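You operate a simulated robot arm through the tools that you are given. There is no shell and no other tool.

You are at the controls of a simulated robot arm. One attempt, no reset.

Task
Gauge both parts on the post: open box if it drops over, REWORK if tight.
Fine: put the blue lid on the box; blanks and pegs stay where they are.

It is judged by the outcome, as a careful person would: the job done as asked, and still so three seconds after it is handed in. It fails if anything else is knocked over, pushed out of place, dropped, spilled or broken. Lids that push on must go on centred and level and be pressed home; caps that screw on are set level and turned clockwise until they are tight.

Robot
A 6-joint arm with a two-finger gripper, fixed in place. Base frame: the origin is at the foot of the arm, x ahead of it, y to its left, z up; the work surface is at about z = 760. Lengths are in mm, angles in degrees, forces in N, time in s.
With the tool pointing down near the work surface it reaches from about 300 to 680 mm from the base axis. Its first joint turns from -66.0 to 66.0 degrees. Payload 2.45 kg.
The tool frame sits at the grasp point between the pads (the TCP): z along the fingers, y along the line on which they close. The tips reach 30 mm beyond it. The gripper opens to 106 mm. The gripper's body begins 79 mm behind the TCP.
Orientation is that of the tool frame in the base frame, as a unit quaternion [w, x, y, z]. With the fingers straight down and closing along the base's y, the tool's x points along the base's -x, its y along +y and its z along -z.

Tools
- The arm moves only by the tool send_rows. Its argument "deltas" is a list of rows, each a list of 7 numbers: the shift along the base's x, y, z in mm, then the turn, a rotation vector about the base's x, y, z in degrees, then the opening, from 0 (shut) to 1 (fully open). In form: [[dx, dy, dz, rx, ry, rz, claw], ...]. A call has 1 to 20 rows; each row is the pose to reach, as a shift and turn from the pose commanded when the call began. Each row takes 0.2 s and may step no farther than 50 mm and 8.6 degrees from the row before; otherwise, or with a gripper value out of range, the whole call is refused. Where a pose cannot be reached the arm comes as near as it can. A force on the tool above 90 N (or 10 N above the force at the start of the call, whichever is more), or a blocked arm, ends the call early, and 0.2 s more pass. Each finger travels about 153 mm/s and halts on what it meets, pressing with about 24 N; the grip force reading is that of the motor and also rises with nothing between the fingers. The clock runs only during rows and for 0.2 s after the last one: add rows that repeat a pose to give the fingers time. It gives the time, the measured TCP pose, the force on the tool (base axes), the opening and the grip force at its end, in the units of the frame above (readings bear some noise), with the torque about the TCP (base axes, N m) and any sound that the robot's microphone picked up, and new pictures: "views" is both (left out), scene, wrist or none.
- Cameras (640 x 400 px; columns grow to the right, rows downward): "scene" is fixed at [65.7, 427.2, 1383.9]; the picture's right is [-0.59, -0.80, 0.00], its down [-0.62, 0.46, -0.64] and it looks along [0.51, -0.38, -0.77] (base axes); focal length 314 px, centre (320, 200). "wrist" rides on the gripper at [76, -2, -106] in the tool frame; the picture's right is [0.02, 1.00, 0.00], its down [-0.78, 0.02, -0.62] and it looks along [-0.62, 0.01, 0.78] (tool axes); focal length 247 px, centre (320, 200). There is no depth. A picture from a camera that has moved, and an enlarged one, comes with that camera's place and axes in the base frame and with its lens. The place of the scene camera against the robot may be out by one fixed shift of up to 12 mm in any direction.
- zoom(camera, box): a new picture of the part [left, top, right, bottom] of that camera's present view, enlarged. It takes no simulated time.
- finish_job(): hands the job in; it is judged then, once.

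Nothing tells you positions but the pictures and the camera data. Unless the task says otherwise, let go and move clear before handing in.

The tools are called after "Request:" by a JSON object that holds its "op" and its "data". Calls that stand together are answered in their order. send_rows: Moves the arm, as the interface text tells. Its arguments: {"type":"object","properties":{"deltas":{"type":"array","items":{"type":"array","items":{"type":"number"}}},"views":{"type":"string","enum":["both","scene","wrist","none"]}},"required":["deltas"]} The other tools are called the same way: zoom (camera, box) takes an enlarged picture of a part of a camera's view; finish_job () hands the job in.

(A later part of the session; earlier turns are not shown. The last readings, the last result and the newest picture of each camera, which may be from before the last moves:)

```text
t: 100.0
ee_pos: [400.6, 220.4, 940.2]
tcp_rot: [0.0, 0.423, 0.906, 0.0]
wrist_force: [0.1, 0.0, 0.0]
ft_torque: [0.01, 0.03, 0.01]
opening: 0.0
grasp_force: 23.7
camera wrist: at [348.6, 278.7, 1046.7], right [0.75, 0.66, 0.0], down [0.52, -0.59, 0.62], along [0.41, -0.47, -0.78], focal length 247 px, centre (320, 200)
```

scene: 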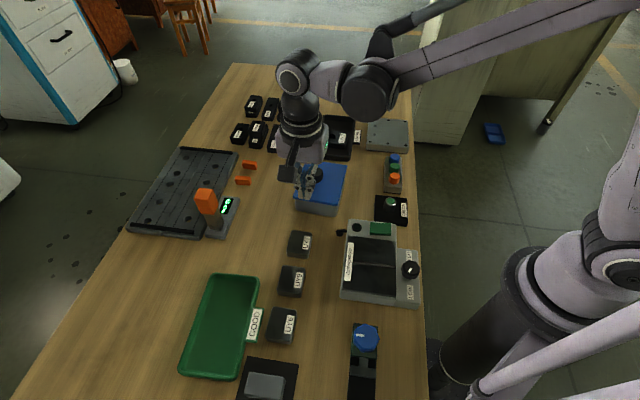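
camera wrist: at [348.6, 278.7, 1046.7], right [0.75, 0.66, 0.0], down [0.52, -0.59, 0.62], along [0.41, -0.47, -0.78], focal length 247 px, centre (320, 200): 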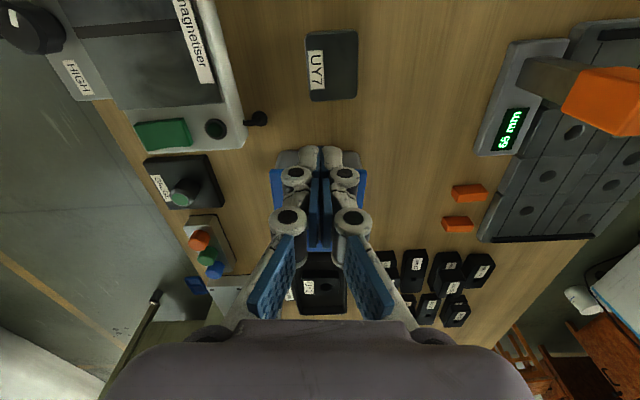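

Request:
{"op": "send_rows", "data": {"deltas": [[0, 0, 0, -6, -5.28, 0, 0.0], [0, 0, 0, -12, -10.56, 0, 0.0], [0, 0, 0, -18, -15.84, 0, 0.0], [0, 0, 0, -24, -21.12, 0, 0.0], [0, 0, 0, -30, -26.4, 0, 0.0], [0, 0, 0, -30, -26.4, 0, 0.0]]}}

```text
t: 101.4
ee_pos: [398.7, 221.2, 939.8]
tcp_rot: [0.314, 0.397, 0.851, -0.137]
wrist_force: [-0.1, -0.2, 0.5]
ft_torque: [-0.01, 0.0, 0.01]
opening: 0.0
grasp_force: 24.3
camera wrist: at [314.9, 317.6, 972.8], right [0.75, 0.66, 0.0], down [0.13, -0.15, 0.98], along [0.65, -0.74, -0.2], focal length 247 px, centre (320, 200)
```

scene: 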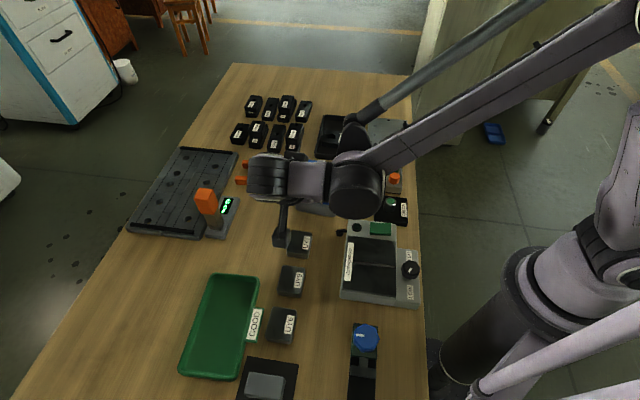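
wrist: 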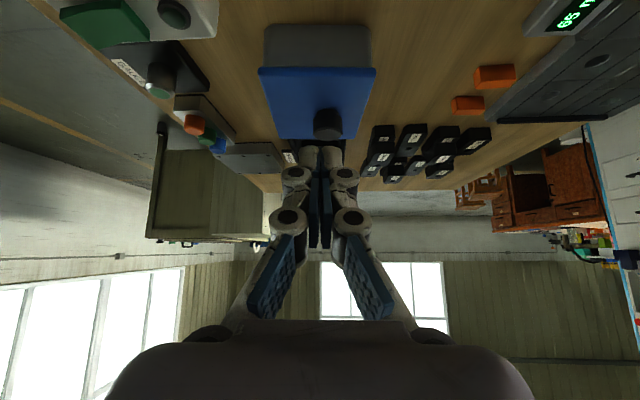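

Request:
{"op": "zoom", "data": {"camera": "wrist", "box": [240, 10, 400, 150]}}

Request:
{"op": "send_rows", "data": {"deltas": [[0, 0, -20, 0, 0, 0, 0.0], [0, 0, -45, 0, 0, 0, 0.0], [0, 0, -70, 0, 0, 0, 0.0], [0, 0, -90, 0, 0, 0, 0.0], [0, 0, -98, 0, 0, 0, 0.0], [0, 0, -98, 0, 0, 0, 0.0]]}}

Request:
{"op": "zoom", "data": {"camera": "wrist", "box": [240, 80, 400, 220]}}

```text
2.86 times, centred on (320, 80) of wrist
camera zoom: at [314.9, 317.6, 972.8], right [0.75, 0.66, 0.0], down [0.13, -0.15, 0.98], along [0.65, -0.74, -0.2], focal length 706 px, centre (320, 543)
```

zoom: 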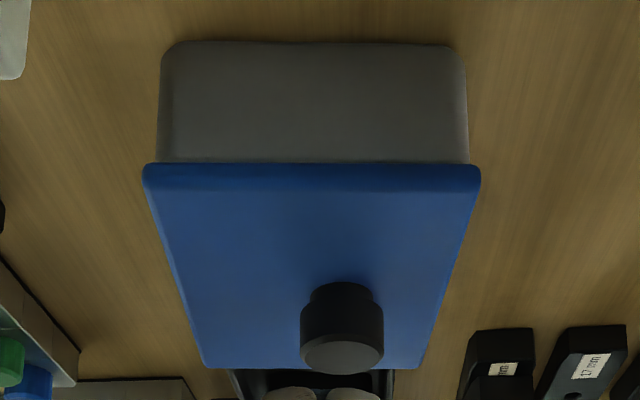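

```text
t: 102.8
ee_pos: [398.6, 222.0, 843.2]
tcp_rot: [0.313, 0.397, 0.852, -0.137]
wrist_force: [0.6, 0.2, 0.2]
ft_torque: [0.0, 0.02, 0.02]
opening: 0.1
grasp_force: 23.9
camera wrist: at [315.1, 317.2, 875.5], right [0.75, 0.66, 0.0], down [0.13, -0.15, 0.98], along [0.65, -0.74, -0.2], focal length 247 px, centre (320, 200)
```

scene: 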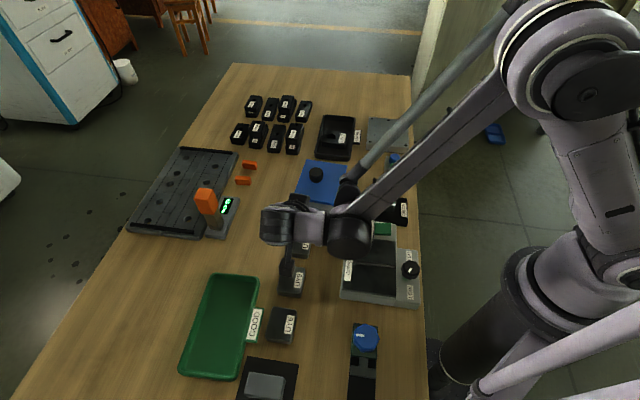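
wrist: 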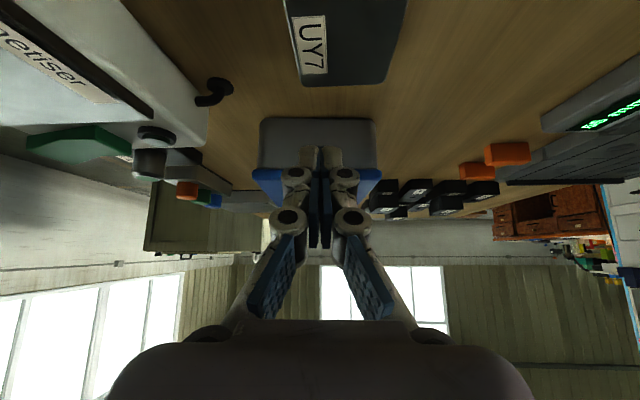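

```text
2.86 times, centred on (320, 150) of wrist
camera zoom: at [315.1, 317.2, 875.5], right [0.75, 0.66, 0.0], down [0.13, -0.15, 0.98], along [0.65, -0.74, -0.2], focal length 706 px, centre (320, 343)
```

zoom: 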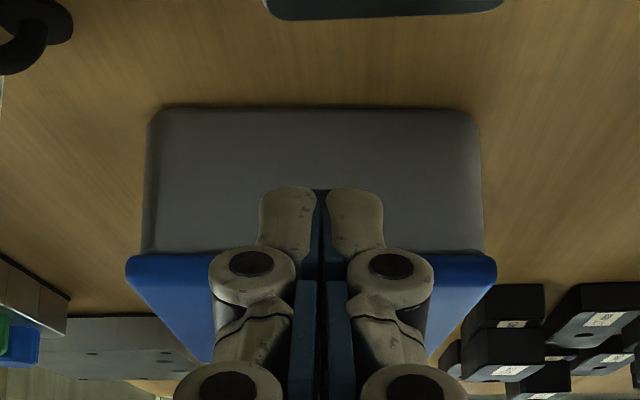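

Request:
{"op": "zoom", "data": {"camera": "wrist", "box": [245, 150, 305, 200]}}

Request:
{"op": "zoom", "data": {"camera": "wrist", "box": [335, 150, 395, 200]}}

```text
8.00 times, centred on (275, 175) of wrist
camera zoom: at [315.1, 317.2, 875.5], right [0.75, 0.66, 0.0], down [0.13, -0.15, 0.98], along [0.65, -0.74, -0.2], focal length 1976 px, centre (680, 400)
```

zoom: 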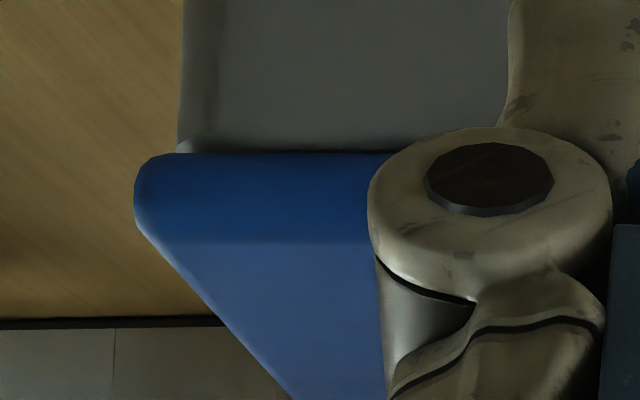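

```text
8.00 times, centred on (365, 175) of wrist
camera zoom: at [315.1, 317.2, 875.5], right [0.75, 0.66, 0.0], down [0.13, -0.15, 0.98], along [0.65, -0.74, -0.2], focal length 1976 px, centre (-40, 400)
```

zoom: 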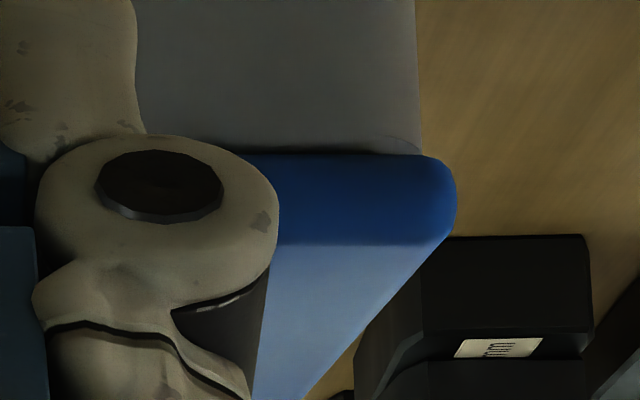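

The side view shows the lid level, evenly overhanging, with its underside flush on the rim all the way along. To be certain it's fully home, I'll return above it and press firmly and squarely, then compare with this view.

Request:
{"op": "send_rows", "data": {"deltas": [[0, 0, 30, 0, 0, 0, 0.0], [0, 0, 70, 0, 0, 0, 0.0], [0, 0, 98, 6, 5.28, 0, 0.0], [0, 0, 98, 12, 10.56, 0, 0.0], [0, 0, 98, 18, 15.84, 0, 0.0], [0, 0, 98, 24, 21.12, 0, 0.0], [0, 0, 98, 30, 26.4, 0, 0.0], [0, 0, 98, 30, 26.4, 0, 0.0]], "views": "none"}}

Request:
{"op": "send_rows", "data": {"deltas": [[24, -23, 0, 0, 0, 0, 0.0], [48, -47, 0, 0, 0, 0, 0.0], [73, -71, 0, 0, 0, 0, 0.0], [97, -94.2, 0, 0, 0, 0, 0.0], [97, -94.2, -20, 0, 0, 0, 0.0], [97, -94.2, -40, 0, 0, 0, 0.0], [97, -94.2, -55, 0, 0, 0, 0.0], [97, -94.2, -55, 0, 0, 0, 0.0]]}}

Request:
{"op": "zoom", "data": {"camera": "scene", "box": [280, 150, 360, 230]}}

Request:
{"op": "zoom", "data": {"camera": "wrist", "box": [240, 80, 400, 220]}}

```text
t: 104.6
ee_pos: [398.8, 222.5, 941.4]
tcp_rot: [-0.001, 0.422, 0.907, 0.0]
wrist_force: [-0.5, -0.4, 1.0]
ft_torque: [0.02, -0.01, 0.01]
opening: 0.0
grasp_force: 23.9
```

```text
t: 106.4
ee_pos: [495.8, 127.4, 885.2]
tcp_rot: [0.0, 0.422, 0.907, 0.001]
wrist_force: [1.1, 0.0, 0.4]
ft_torque: [0.0, 0.02, -0.01]
opening: 0.0
grasp_force: 24.2
camera wrist: at [445.7, 184.4, 991.4], right [0.75, 0.66, 0.0], down [0.52, -0.59, 0.62], along [0.41, -0.47, -0.78], focal length 247 px, centre (320, 200)
```

scene: 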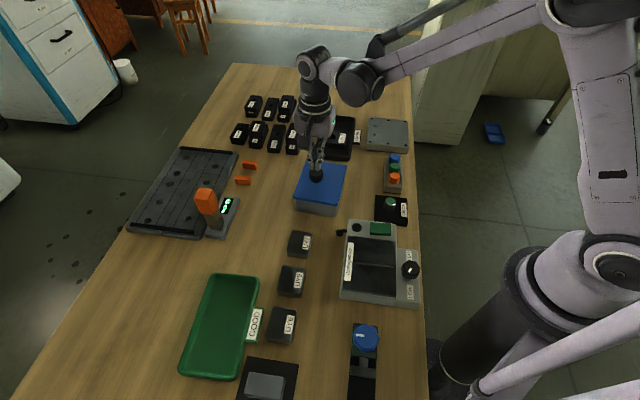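
wrist: 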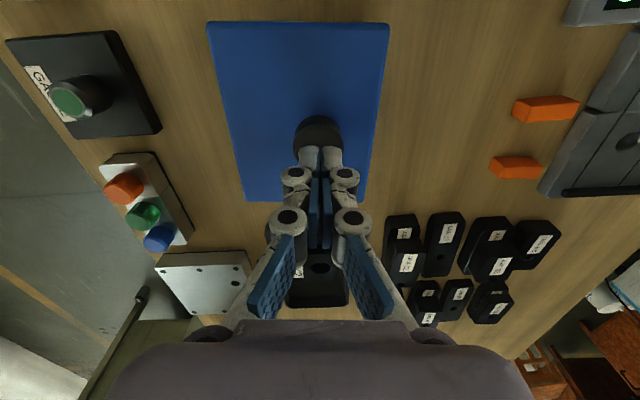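

```text
5.00 times, centred on (320, 190) of scene
camera zoom: at [65.7, 427.1, 1383.9], right [-0.59, -0.8, 0.0], down [-0.62, 0.46, -0.64], along [0.51, -0.38, -0.77], focal length 1572 px, centre (320, 250)
```

zoom: 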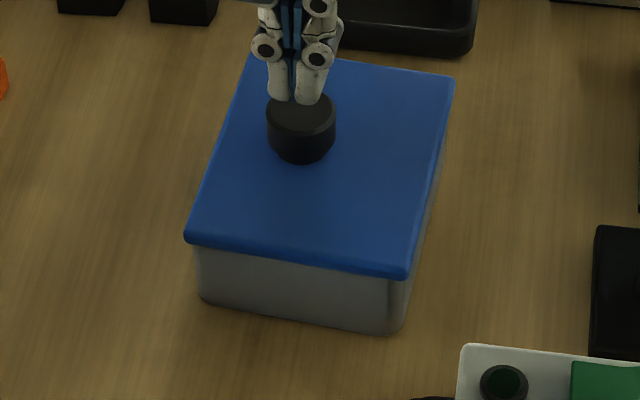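

```text
2.86 times, centred on (320, 150) of wrist
camera zoom: at [445.7, 184.4, 991.4], right [0.75, 0.66, 0.0], down [0.52, -0.59, 0.62], along [0.41, -0.47, -0.78], focal length 706 px, centre (320, 343)
```

zoom: 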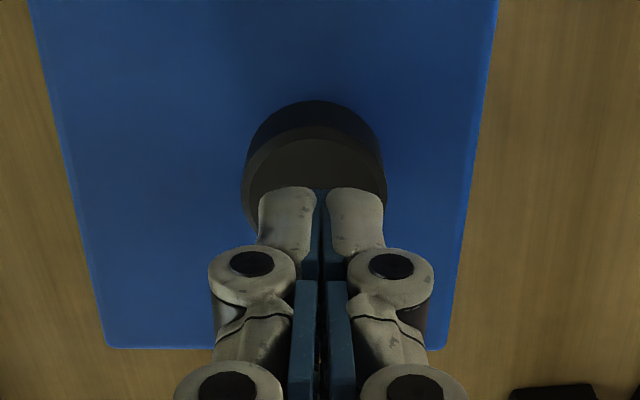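

Request:
{"op": "send_rows", "data": {"deltas": [[0, 0, -5, 0, 0, 0, 0.0], [0, 0, -10, 0, 0, 0, 0.0], [0, 0, -12, 0, 0, 0, 0.0], [0, 0, -12, 0, 0, 0, 0.0]], "views": "none"}}

```text
t: 107.4
ee_pos: [495.0, 127.3, 872.8]
tcp_rot: [0.0, 0.421, 0.907, 0.0]
wrist_force: [-0.1, 0.4, -1.0]
ft_torque: [0.0, -0.02, -0.07]
opening: 0.1
grasp_force: 24.3
```

The fingers are just above the knob with no contact. I'm pressing down in 1 mm steps.

Request:
{"op": "send_rows", "data": {"deltas": [[0, 0, -1, 0, 0, 0, 0.0], [0, 0, -1, 0, 0, 0, 0.0]], "views": "none"}}

Request:
{"op": "send_rows", "data": {"deltas": [[0, 0, -1, 0, 0, 0, 0.0], [0, 0, -1, 0, 0, 0, 0.0]], "views": "none"}}

```text
t: 108.0
ee_pos: [497.3, 128.4, 872.0]
tcp_rot: [0.0, 0.422, 0.906, 0.001]
wrist_force: [-0.1, -1.1, 2.2]
ft_torque: [-0.05, 0.02, -0.03]
opening: 0.1
grasp_force: 24.2
```

```text
t: 108.6
ee_pos: [496.2, 127.3, 870.5]
tcp_rot: [0.001, 0.423, 0.906, 0.001]
wrist_force: [4.4, -2.7, 23.0]
ft_torque: [-0.05, -0.04, 0.0]
opening: 5.9
grasp_force: 23.1
```

Request:
{"op": "send_rows", "data": {"deltas": [[0, 0, -1, 0, 0, 0, 0.0], [0, 0, -1, 0, 0, 0, 0.0]], "views": "none"}}

```text
t: 109.2
ee_pos: [496.3, 127.3, 870.8]
tcp_rot: [0.001, 0.422, 0.906, 0.0]
wrist_force: [4.5, -3.6, 46.1]
ft_torque: [-0.11, -0.07, 0.0]
opening: 5.9
grasp_force: 24.2
```

Request:
{"op": "send_rows", "data": {"deltas": [[0, 0, -1, 0, 0, 0, 0.0], [0, 0, -1, 0, 0, 0, 0.0]]}}

Request:
{"op": "zoom", "data": {"camera": "scene", "box": [290, 185, 345, 220]}}

```text
t: 109.8
ee_pos: [496.1, 126.8, 871.0]
tcp_rot: [0.001, 0.423, 0.906, 0.001]
wrist_force: [0.8, -6.7, 63.2]
ft_torque: [-0.16, 0.08, 0.03]
opening: 6.0
grasp_force: 23.7
camera wrist: at [445.9, 185.3, 977.6], right [0.75, 0.66, 0.0], down [0.52, -0.59, 0.62], along [0.41, -0.47, -0.78], focal length 247 px, centre (320, 200)
```

scene: 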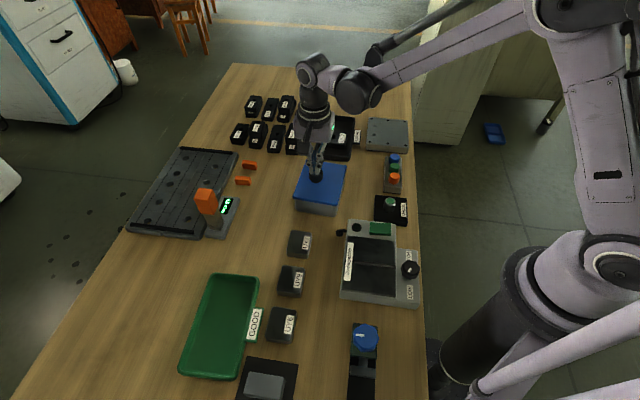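
wrist: 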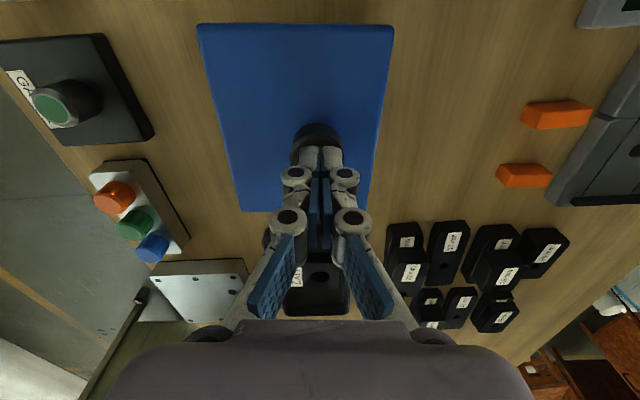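

```text
11.43 times, centred on (318, 202) of scene
camera zoom: at [64.7, 426.7, 1384.1], right [-0.59, -0.8, 0.0], down [-0.62, 0.46, -0.64], along [0.51, -0.38, -0.77], focal length 3593 px, centre (349, 171)
```

zoom: 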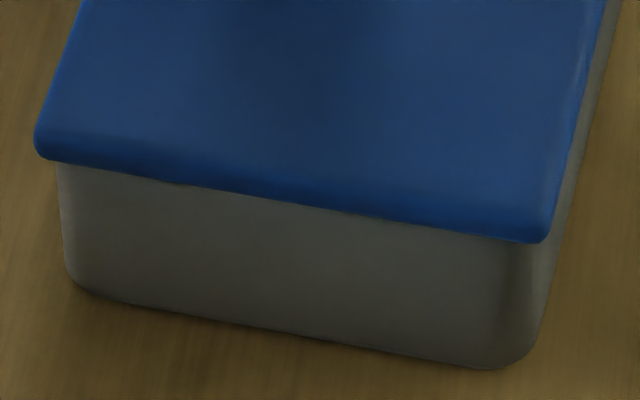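

Even at 63 N the lid doesn't move, so it's against a hard stop. As a last check that it's really clipped on rather than just resting, I'll take hold of the knob and try a very slight upward pull, which I can undo by pressing down again.

Request:
{"op": "send_rows", "data": {"deltas": [[0, 0, 3, 0, 0, 0, 0.0], [0, 0, 12, 0, 0, 0, 0.1], [-1.9, -0.3, 22, 0, 0, 0, 0.4], [-1.9, -0.3, 22, 0, 0, 0, 0.57], [-1.9, -0.3, 10, 0, 0, 0, 0.57], [-1.9, -0.3, 0, 0, 0, 0, 0.57], [-1.9, -0.3, 0, 0, 0, 0, 0.57]], "views": "wrist"}}

Request:
{"op": "zoom", "data": {"camera": "wrist", "box": [240, 80, 400, 220]}}

```text
t: 111.4
ee_pos: [493.7, 128.0, 870.7]
tcp_rot: [0.0, 0.422, 0.907, 0.0]
wrist_force: [-0.8, -0.4, 0.6]
ft_torque: [0.01, -0.02, 0.03]
opening: 60.4
grasp_force: 0.0
camera wrist: at [443.5, 184.4, 976.2], right [0.75, 0.66, 0.0], down [0.52, -0.59, 0.62], along [0.41, -0.47, -0.78], focal length 247 px, centre (320, 200)
```

wrist: 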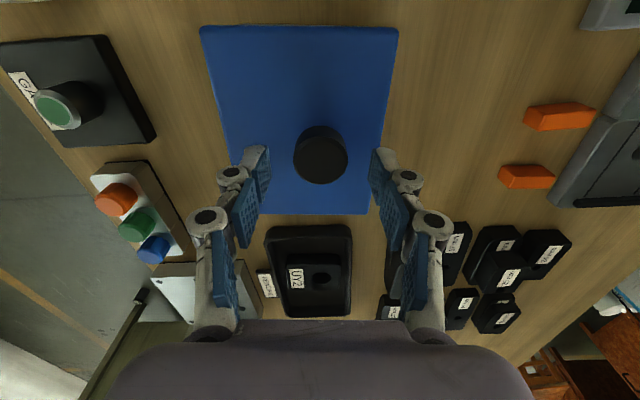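

```text
2.86 times, centred on (320, 150) of wrist
camera zoom: at [443.5, 184.4, 976.2], right [0.75, 0.66, 0.0], down [0.52, -0.59, 0.62], along [0.41, -0.47, -0.78], focal length 706 px, centre (320, 343)
```

zoom: 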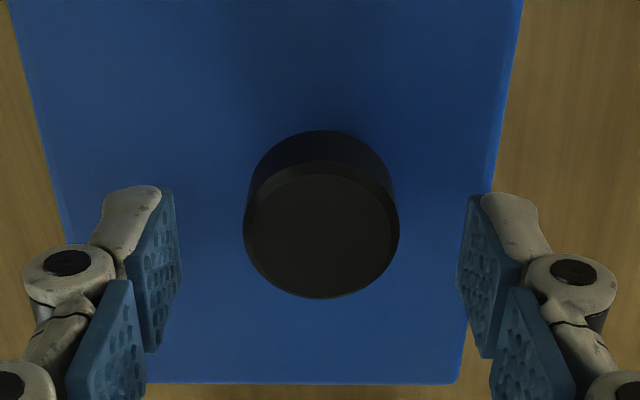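

Request:
{"op": "send_rows", "data": {"deltas": [[0, 0, -8, 0, 0, 0, 0.57], [0, 0, -15, 0, 0, 0, 0.57], [0, 0, -19, 0, 0, 0, 0.57], [0, 0, -19, 0, 0, 0, 0.57]], "views": "wrist"}}

```text
t: 112.4
ee_pos: [494.0, 127.0, 850.1]
tcp_rot: [0.0, 0.421, 0.907, 0.0]
wrist_force: [-0.4, -0.3, 0.4]
ft_torque: [0.06, 0.0, 0.01]
opening: 60.3
grasp_force: 0.1
camera wrist: at [444.2, 185.1, 957.2], right [0.75, 0.66, 0.0], down [0.52, -0.59, 0.62], along [0.41, -0.47, -0.78], focal length 247 px, centre (320, 200)
```

wrist: 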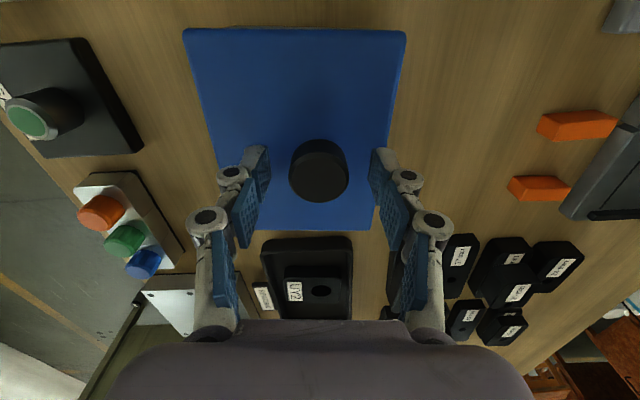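

Request:
{"op": "send_rows", "data": {"deltas": [[0, 0, 0, 0, 0, 0, 0.4], [0, 0, 0, 0, 0, 0, 0.2], [0, 0, 0, 0, 0, 0, 0.1], [0, 0, 0, 0, 0, 0, 0.1]], "views": "none"}}

Request:
{"op": "send_rows", "data": {"deltas": [[0, 0, 0.3, 0, 0, 0, 0.1], [0, 0, 0.3, 0, 0, 0, 0.1]], "views": "none"}}

```text
t: 113.4
ee_pos: [494.8, 125.5, 851.2]
tcp_rot: [0.0, 0.422, 0.907, 0.0]
wrist_force: [0.2, 0.4, -0.4]
ft_torque: [0.02, 0.0, -0.01]
opening: 32.5
grasp_force: 23.7
heard: snap
```

```text
t: 114.0
ee_pos: [493.7, 126.9, 850.8]
tcp_rot: [0.0, 0.422, 0.907, 0.0]
wrist_force: [0.0, 0.1, 0.6]
ft_torque: [0.03, 0.0, -0.02]
opening: 32.3
grasp_force: 23.9
```

There was another snap as the fingers closed on the knob, so the grip may have shifted the lid. I'll look before doing anything else.

Request:
{"op": "send_rows", "data": {"deltas": [[0, 0, 0, 0, 0, 0, 0.1]]}}

Request:
{"op": "zoom", "data": {"camera": "scene", "box": [290, 185, 345, 220]}}

Request:
{"op": "zoom", "data": {"camera": "wrist", "box": [160, 0, 420, 240]}}

```text
t: 114.4
ee_pos: [494.2, 128.6, 850.2]
tcp_rot: [0.0, 0.422, 0.907, 0.0]
wrist_force: [0.3, 0.3, -0.2]
ft_torque: [0.03, -0.03, 0.01]
opening: 32.7
grasp_force: 23.7
camera wrist: at [444.1, 185.2, 957.6], right [0.75, 0.66, 0.0], down [0.52, -0.59, 0.62], along [0.41, -0.47, -0.78], focal length 247 px, centre (320, 200)
```

scene: 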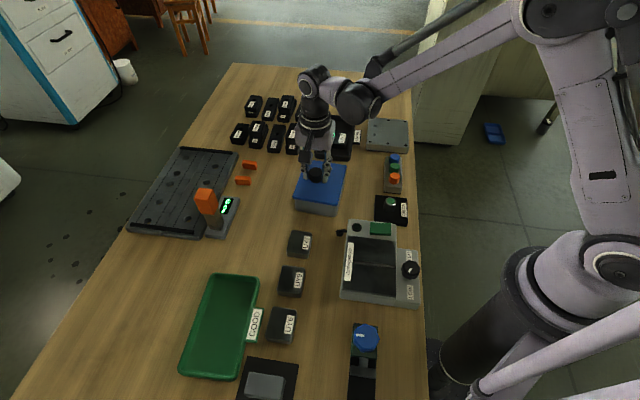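
wrist: 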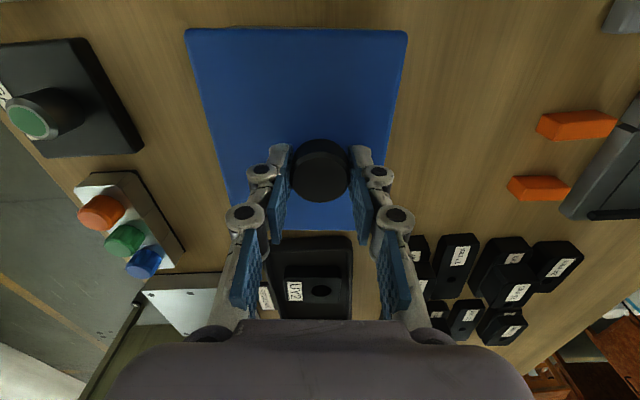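

```text
11.43 times, centred on (318, 202) of scene
camera zoom: at [65.7, 427.2, 1383.9], right [-0.59, -0.8, 0.0], down [-0.62, 0.46, -0.64], along [0.51, -0.38, -0.77], focal length 3593 px, centre (349, 171)
```

zoom: 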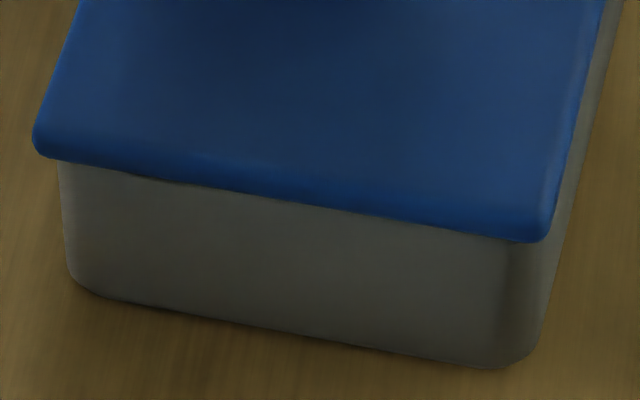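

```text
1.67 times, centred on (290, 120) of wrist
camera zoom: at [444.1, 185.2, 957.6], right [0.75, 0.66, 0.0], down [0.52, -0.59, 0.62], along [0.41, -0.47, -0.78], focal length 412 px, centre (370, 333)
```

zoom: 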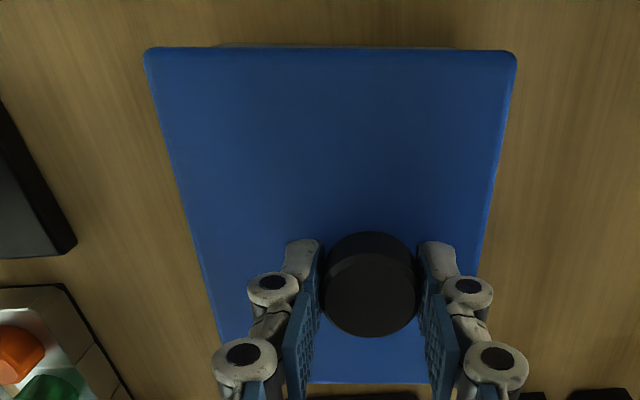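

Request:
{"op": "send_rows", "data": {"deltas": [[0, 0, 0.7, 0, 0, 0, 0.1], [0, 0, 0.7, 0, 0, 0, 0.1]], "views": "none"}}

```text
t: 115.0
ee_pos: [495.8, 127.0, 852.0]
tcp_rot: [0.0, 0.423, 0.906, 0.0]
wrist_force: [0.1, -0.3, 0.3]
ft_torque: [-0.01, 0.0, 0.0]
opening: 32.4
grasp_force: 24.1
```

Request:
{"op": "send_rows", "data": {"deltas": [[0, 0, 1, 0, 0, 0, 0.1], [0, 0, 1, 0, 0, 0, 0.1]]}}

Request:
{"op": "zoom", "data": {"camera": "scene", "box": [290, 185, 345, 220]}}

```text
t: 115.6
ee_pos: [494.7, 127.2, 853.4]
tcp_rot: [0.001, 0.422, 0.906, -0.001]
wrist_force: [1.3, -0.2, -1.9]
ft_torque: [0.03, -0.01, 0.04]
opening: 32.6
grasp_force: 23.8
camera wrist: at [444.5, 185.0, 959.5], right [0.75, 0.66, 0.0], down [0.52, -0.59, 0.62], along [0.41, -0.47, -0.78], focal length 247 px, centre (320, 200)
```

scene: 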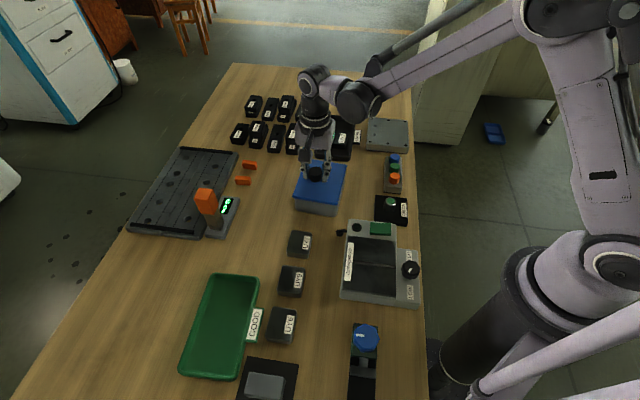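
wrist: 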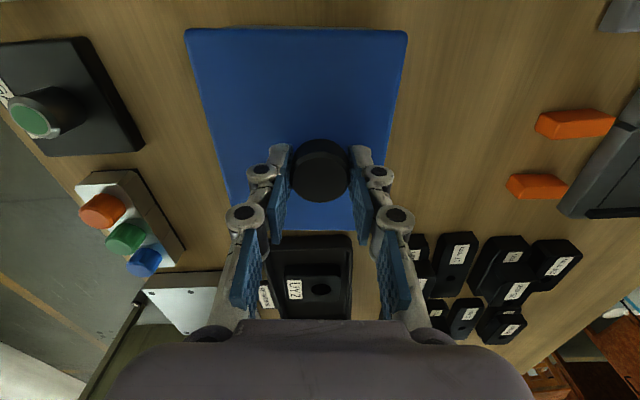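

```text
11.43 times, centred on (318, 202) of scene
camera zoom: at [65.7, 427.2, 1383.9], right [-0.59, -0.8, 0.0], down [-0.62, 0.46, -0.64], along [0.51, -0.38, -0.77], focal length 3593 px, centre (349, 171)
```

zoom: 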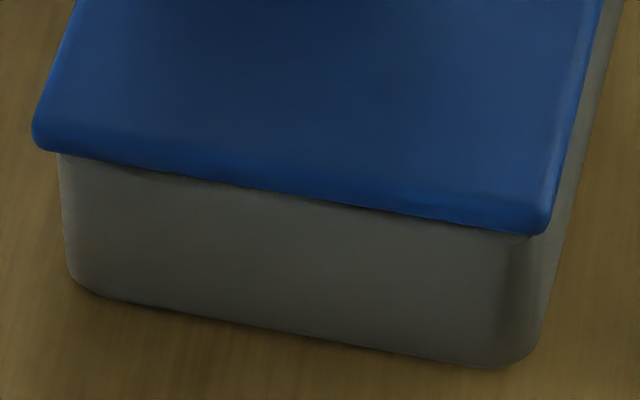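

The lid lifted freely with only its own weight, so the grip had unclipped it. I'll shift it back about 0.5 mm to its centred position, press it down until it snaps, then release by opening only, as before.

Request:
{"op": "send_rows", "data": {"deltas": [[-0.2, -0.2, 0, 0, 0, 0, 0.1], [-0.4, -0.35, 0, 0, 0, 0, 0.1], [-0.4, -0.35, -0.7, 0, 0, 0, 0.1], [-0.4, -0.35, -0.7, 0, 0, 0, 0.1]], "views": "none"}}

Request:
{"op": "send_rows", "data": {"deltas": [[0, 0, -0.7, 0, 0, 0, 0.1], [0, 0, -0.7, 0, 0, 0, 0.1]], "views": "none"}}

```text
t: 116.6
ee_pos: [493.9, 127.5, 850.8]
tcp_rot: [0.0, 0.422, 0.906, 0.0]
wrist_force: [-0.1, 0.2, -1.9]
ft_torque: [0.04, -0.01, -0.01]
opening: 32.4
grasp_force: 24.4
```

```text
t: 117.2
ee_pos: [494.2, 126.5, 850.9]
tcp_rot: [0.0, 0.422, 0.907, 0.0]
wrist_force: [1.0, 0.9, -0.7]
ft_torque: [0.04, 0.0, -0.05]
opening: 32.4
grasp_force: 23.7
```

Request:
{"op": "send_rows", "data": {"deltas": [[0, 0, -0.6, 0, 0, 0, 0.1], [0, 0, -0.6, 0, 0, 0, 0.1]], "views": "none"}}

```text
t: 117.8
ee_pos: [493.5, 126.7, 850.7]
tcp_rot: [0.0, 0.422, 0.907, 0.001]
wrist_force: [0.5, 2.3, 6.0]
ft_torque: [0.0, 0.06, 0.01]
opening: 32.5
grasp_force: 24.1
```

Request:
{"op": "send_rows", "data": {"deltas": [[0, 0, -0.6, 0, 0, 0, 0.1], [0, 0, -0.6, 0, 0, 0, 0.1]], "views": "none"}}

```text
t: 118.4
ee_pos: [494.6, 127.1, 850.0]
tcp_rot: [-0.001, 0.422, 0.906, 0.001]
wrist_force: [2.3, 2.9, 21.0]
ft_torque: [0.09, 0.0, -0.03]
opening: 32.5
grasp_force: 23.9
```

Request:
{"op": "send_rows", "data": {"deltas": [[0, 0, -0.6, 0, 0, 0, 0.1], [0, 0, -0.6, 0, 0, 0, 0.1]]}}

Request:
{"op": "zoom", "data": {"camera": "scene", "box": [290, 185, 345, 220]}}

Request:
{"op": "zoom", "data": {"camera": "wrist", "box": [160, 0, 420, 240]}}

```text
t: 119.0
ee_pos: [494.1, 127.1, 847.8]
tcp_rot: [0.0, 0.422, 0.906, 0.0]
wrist_force: [3.6, 2.0, 28.8]
ft_torque: [0.07, -0.1, -0.03]
opening: 32.7
grasp_force: 24.1
camera wrist: at [443.4, 184.2, 955.9], right [0.75, 0.66, 0.0], down [0.52, -0.59, 0.62], along [0.41, -0.47, -0.78], focal length 247 px, centre (320, 200)
```

scene: 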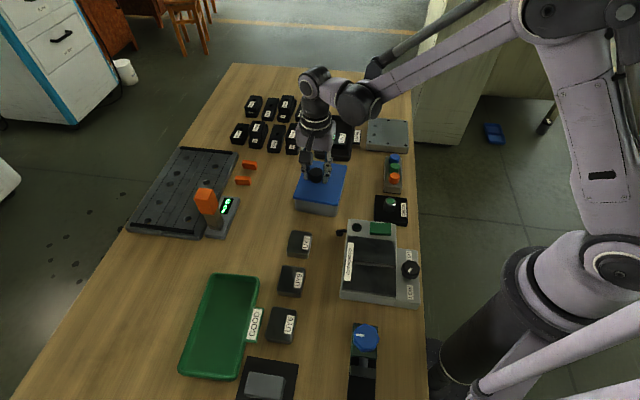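
wrist: 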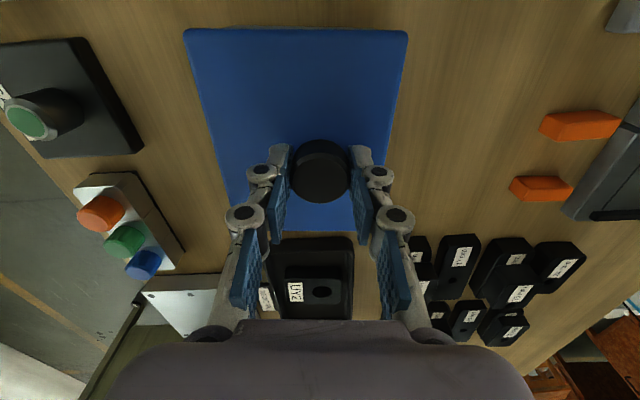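

```text
11.43 times, centred on (318, 202) of scene
camera zoom: at [65.4, 427.1, 1383.9], right [-0.59, -0.8, 0.0], down [-0.62, 0.46, -0.64], along [0.51, -0.38, -0.77], focal length 3593 px, centre (349, 171)
```

zoom: 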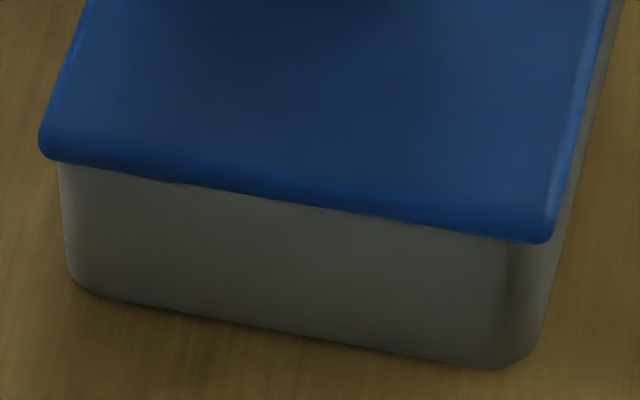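

```text
1.67 times, centred on (290, 120) of wrist
camera zoom: at [443.4, 184.2, 955.9], right [0.75, 0.66, 0.0], down [0.52, -0.59, 0.62], along [0.41, -0.47, -0.78], focal length 412 px, centre (370, 333)
```

zoom: 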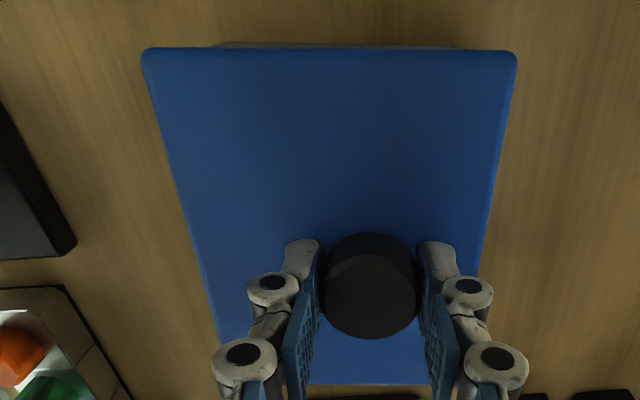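

The lid is back in the same place and level, but I still can't tell whether it's a flat lid or one with a skirt that must go over the rim. I'll lift it and tilt it so the scene camera can see its underside.

Request:
{"op": "send_rows", "data": {"deltas": [[0, 0, 1.5, 0, 0, 0, 0.1], [0, 0, 5, 0, 0, 0, 0.1], [0, 0, 20, 0, 0, 0, 0.1], [0, 0, 45, 0, 0, 0, 0.1], [0, 0, 75, 0, 0, 0, 0.1], [0, 0, 105, 0, 0, 0, 0.1], [-5, -10, 135, 0, 0, 0, 0.1], [-15, -30, 165, 0, 0, 0, 0.1], [-27, -55, 195, 0, 0, 0, 0.1], [-40, -82, 225, 0, 0, 0, 0.1], [-52, -108, 250, 0, 0, 0, 0.1], [-60, -125, 270, 0, 0, 0, 0.1], [-60, -125, 270, 0, 0, 0, 0.1]]}}

Request:
{"op": "zoom", "data": {"camera": "scene", "box": [280, 150, 360, 230]}}

```text
t: 121.8
ee_pos: [434.8, -0.0, 1120.5]
tcp_rot: [0.0, 0.422, 0.907, 0.0]
wrist_force: [0.0, -0.1, -0.7]
ft_torque: [0.0, -0.01, -0.02]
opening: 32.4
grasp_force: 24.0
camera wrist: at [384.5, 58.4, 1226.9], right [0.75, 0.66, 0.0], down [0.52, -0.59, 0.62], along [0.41, -0.47, -0.78], focal length 247 px, centre (320, 200)
```

scene: 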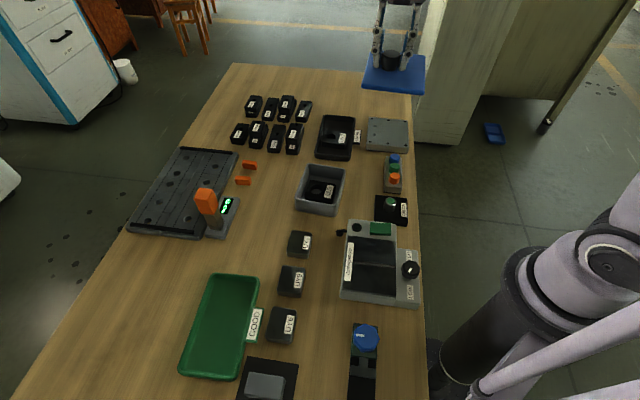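
wrist: 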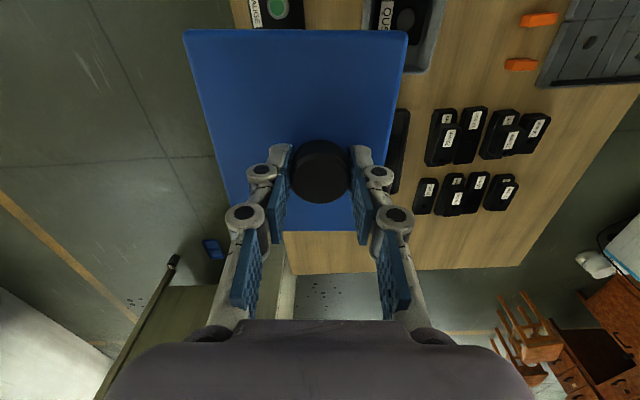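

```text
5.00 times, centred on (320, 190) of scene
camera zoom: at [65.7, 427.1, 1383.9], right [-0.59, -0.8, 0.0], down [-0.62, 0.46, -0.64], along [0.51, -0.38, -0.77], focal length 1572 px, centre (320, 250)
```

zoom: 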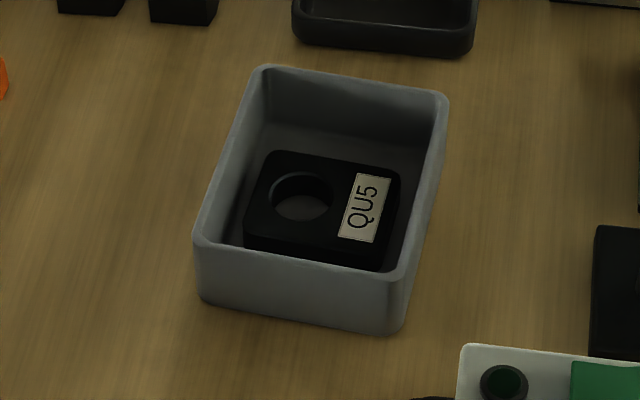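

Request:
{"op": "send_rows", "data": {"deltas": [[0, 0, 0, 5.75, 4.82, 0, 0.1], [0, 0, 0, 11.5, 9.64, 0, 0.1], [0, 0, 0, 17.25, 14.46, 0, 0.1], [0, 0, 0, 23, 19.3, 0, 0.1], [0, 0, 0, 28.75, 24.1, 0, 0.1], [0, 0, 0, 34.5, 28.9, 0, 0.1], [0, 0, 0, 34.5, 28.9, 0, 0.1]]}}

Request:
{"op": "zoom", "data": {"camera": "scene", "box": [340, 20, 460, 120]}}

```text
t: 123.4
ee_pos: [435.1, 2.2, 1119.8]
tcp_rot: [-0.262, 0.404, 0.868, 0.123]
wrist_force: [0.1, -0.8, -1.3]
ft_torque: [-0.03, -0.04, -0.04]
opening: 32.4
grasp_force: 24.3
out of reach, approached as far as the arm can: row 5, 6, 7
camera wrist: at [430.1, 4.5, 1250.5], right [0.75, 0.66, 0.01], down [0.65, -0.75, 0.08], along [0.07, -0.05, -1.0], focal length 247 px, centre (320, 200)
```

scene: 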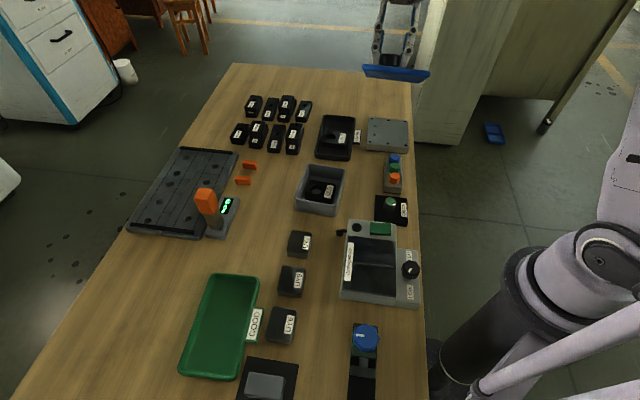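
wrist: 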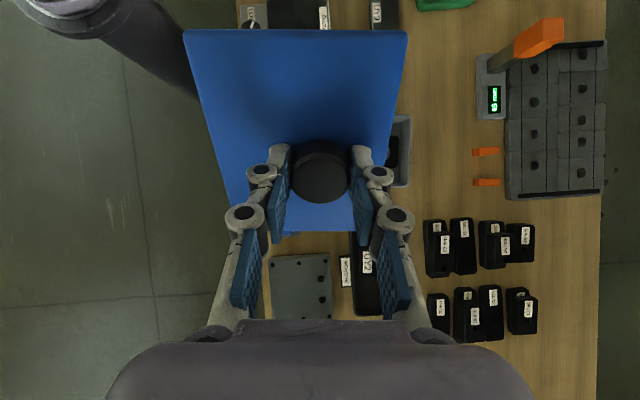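

```text
4.00 times, centred on (400, 70) of scene
camera zoom: at [65.7, 427.1, 1383.9], right [-0.59, -0.8, 0.0], down [-0.62, 0.46, -0.64], along [0.51, -0.38, -0.77], focal length 1258 px, centre (0, 720)
```

zoom: 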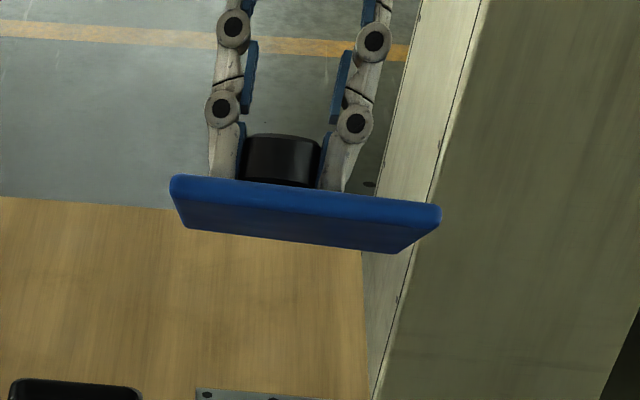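

Request:
{"op": "zoom", "data": {"camera": "scene", "box": [378, 58, 414, 86]}}

Request:
{"op": "zoom", "data": {"camera": "scene", "box": [405, 60, 435, 86]}}

Request:
{"op": "zoom", "data": {"camera": "scene", "box": [355, 55, 385, 81]}}

```text
14.29 times, centred on (396, 72) of scene
camera zoom: at [65.7, 427.1, 1383.9], right [-0.59, -0.8, 0.0], down [-0.62, 0.46, -0.64], along [0.51, -0.38, -0.77], focal length 4492 px, centre (-766, 2029)
```

zoom: 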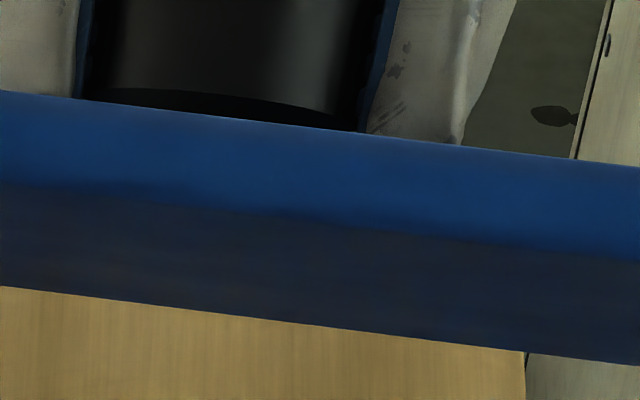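

```text
15.38 times, centred on (420, 73) of scene
camera zoom: at [65.7, 427.1, 1383.9], right [-0.59, -0.8, 0.0], down [-0.62, 0.46, -0.64], along [0.51, -0.38, -0.77], focal length 4837 px, centre (-1218, 2154)
```

zoom: 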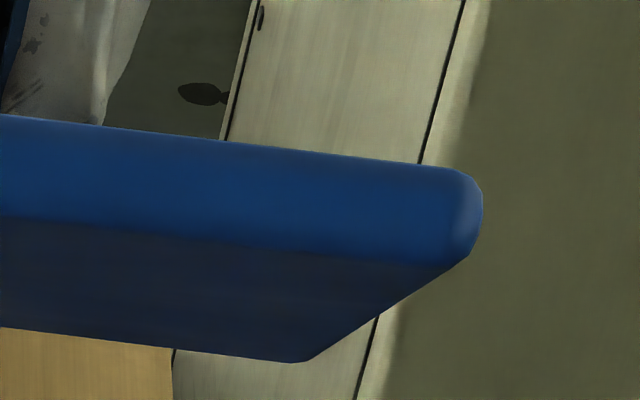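

```text
15.38 times, centred on (370, 68) of scene
camera zoom: at [65.7, 427.1, 1383.9], right [-0.59, -0.8, 0.0], down [-0.62, 0.46, -0.64], along [0.51, -0.38, -0.77], focal length 4837 px, centre (-449, 2231)
```

zoom: 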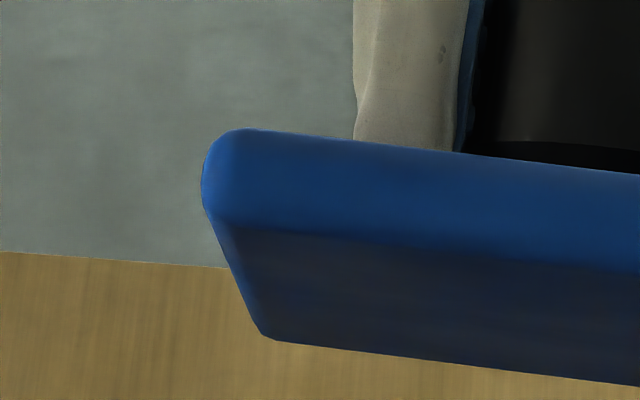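

The underside is a plain flat plate, with no skirt or plug, so the lid simply sits on the rim and the earlier placement was fully down. I'll level it again and carry it back to the box to set it on centred.

Request:
{"op": "send_rows", "data": {"deltas": [[0, 0, 0, -5.75, -4.82, 0, 0.1], [0, 0, 0, -11.5, -9.64, 0, 0.1], [0, 0, 0, -17.25, -14.46, 0, 0.1], [0, 0, 0, -23, -19.3, 0, 0.1], [0, 0, 0, -28.75, -24.1, 0, 0.1], [0, 0, 0, -34.5, -28.9, 0, 0.1], [0, 0, 0, -34.5, -28.9, 0, 0.1], [0, 0, 0, -34.5, -28.9, 0, 0.1]]}}

```text
t: 125.2
ee_pos: [434.2, 2.9, 1118.8]
tcp_rot: [0.091, 0.42, 0.902, -0.042]
wrist_force: [-0.4, -0.4, -1.7]
ft_torque: [0.0, -0.02, 0.03]
opening: 32.6
grasp_force: 23.4
camera wrist: at [371.4, 74.4, 1208.2], right [0.75, 0.66, 0.0], down [0.43, -0.48, 0.76], along [0.5, -0.58, -0.64], focal length 247 px, centre (320, 200)
```

scene: 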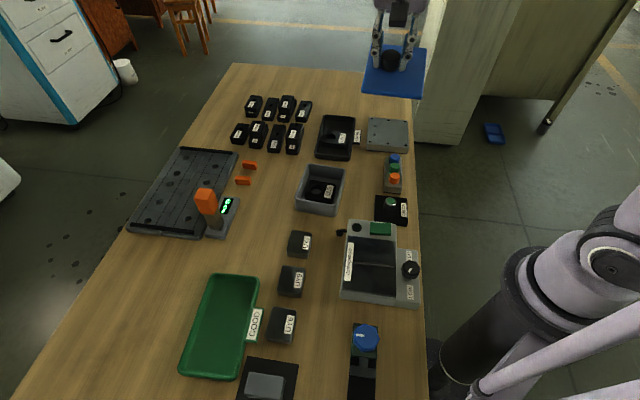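
wrist: 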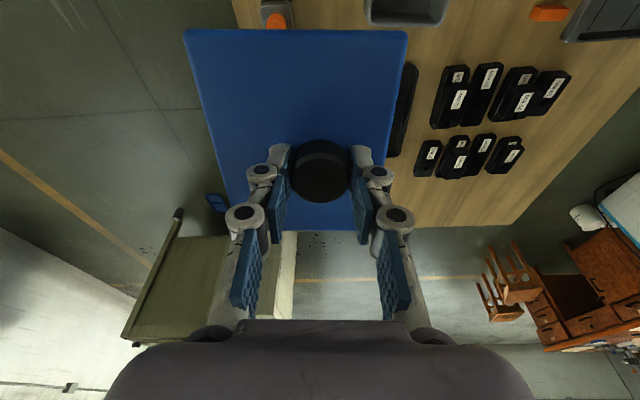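

The tilt overshot on the way back because the limit clipped it, so the lid is about 11.5° off level. I'll correct that and check.

Request:
{"op": "send_rows", "data": {"deltas": [[0, 0, 0, 4.4, 3.7, 0, 0.1], [0, 0, 0, 8.78, 7.43, 0, 0.1], [0, 0, 0, 8.78, 7.43, 0, 0.1], [0, 0, 0, 8.78, 7.43, 0, 0.1]], "views": "wrist"}}

```text
t: 126.2
ee_pos: [433.7, 3.1, 1118.4]
tcp_rot: [-0.001, 0.422, 0.907, 0.001]
wrist_force: [-0.1, 0.0, -0.8]
ft_torque: [0.0, -0.04, -0.01]
opening: 32.4
grasp_force: 24.3
camera wrist: at [384.2, 59.3, 1225.8], right [0.75, 0.66, 0.0], down [0.52, -0.59, 0.62], along [0.41, -0.47, -0.79], focal length 247 px, centre (320, 200)
```

wrist: 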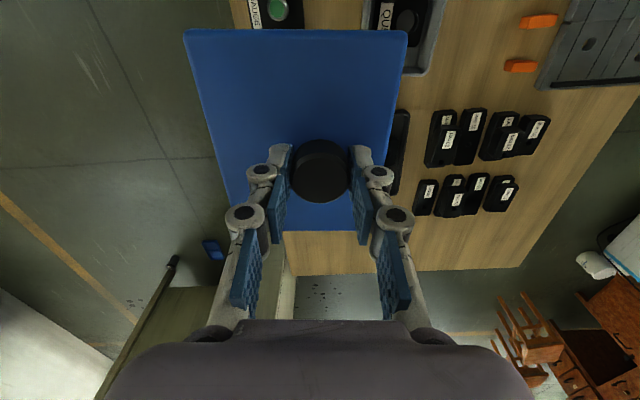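

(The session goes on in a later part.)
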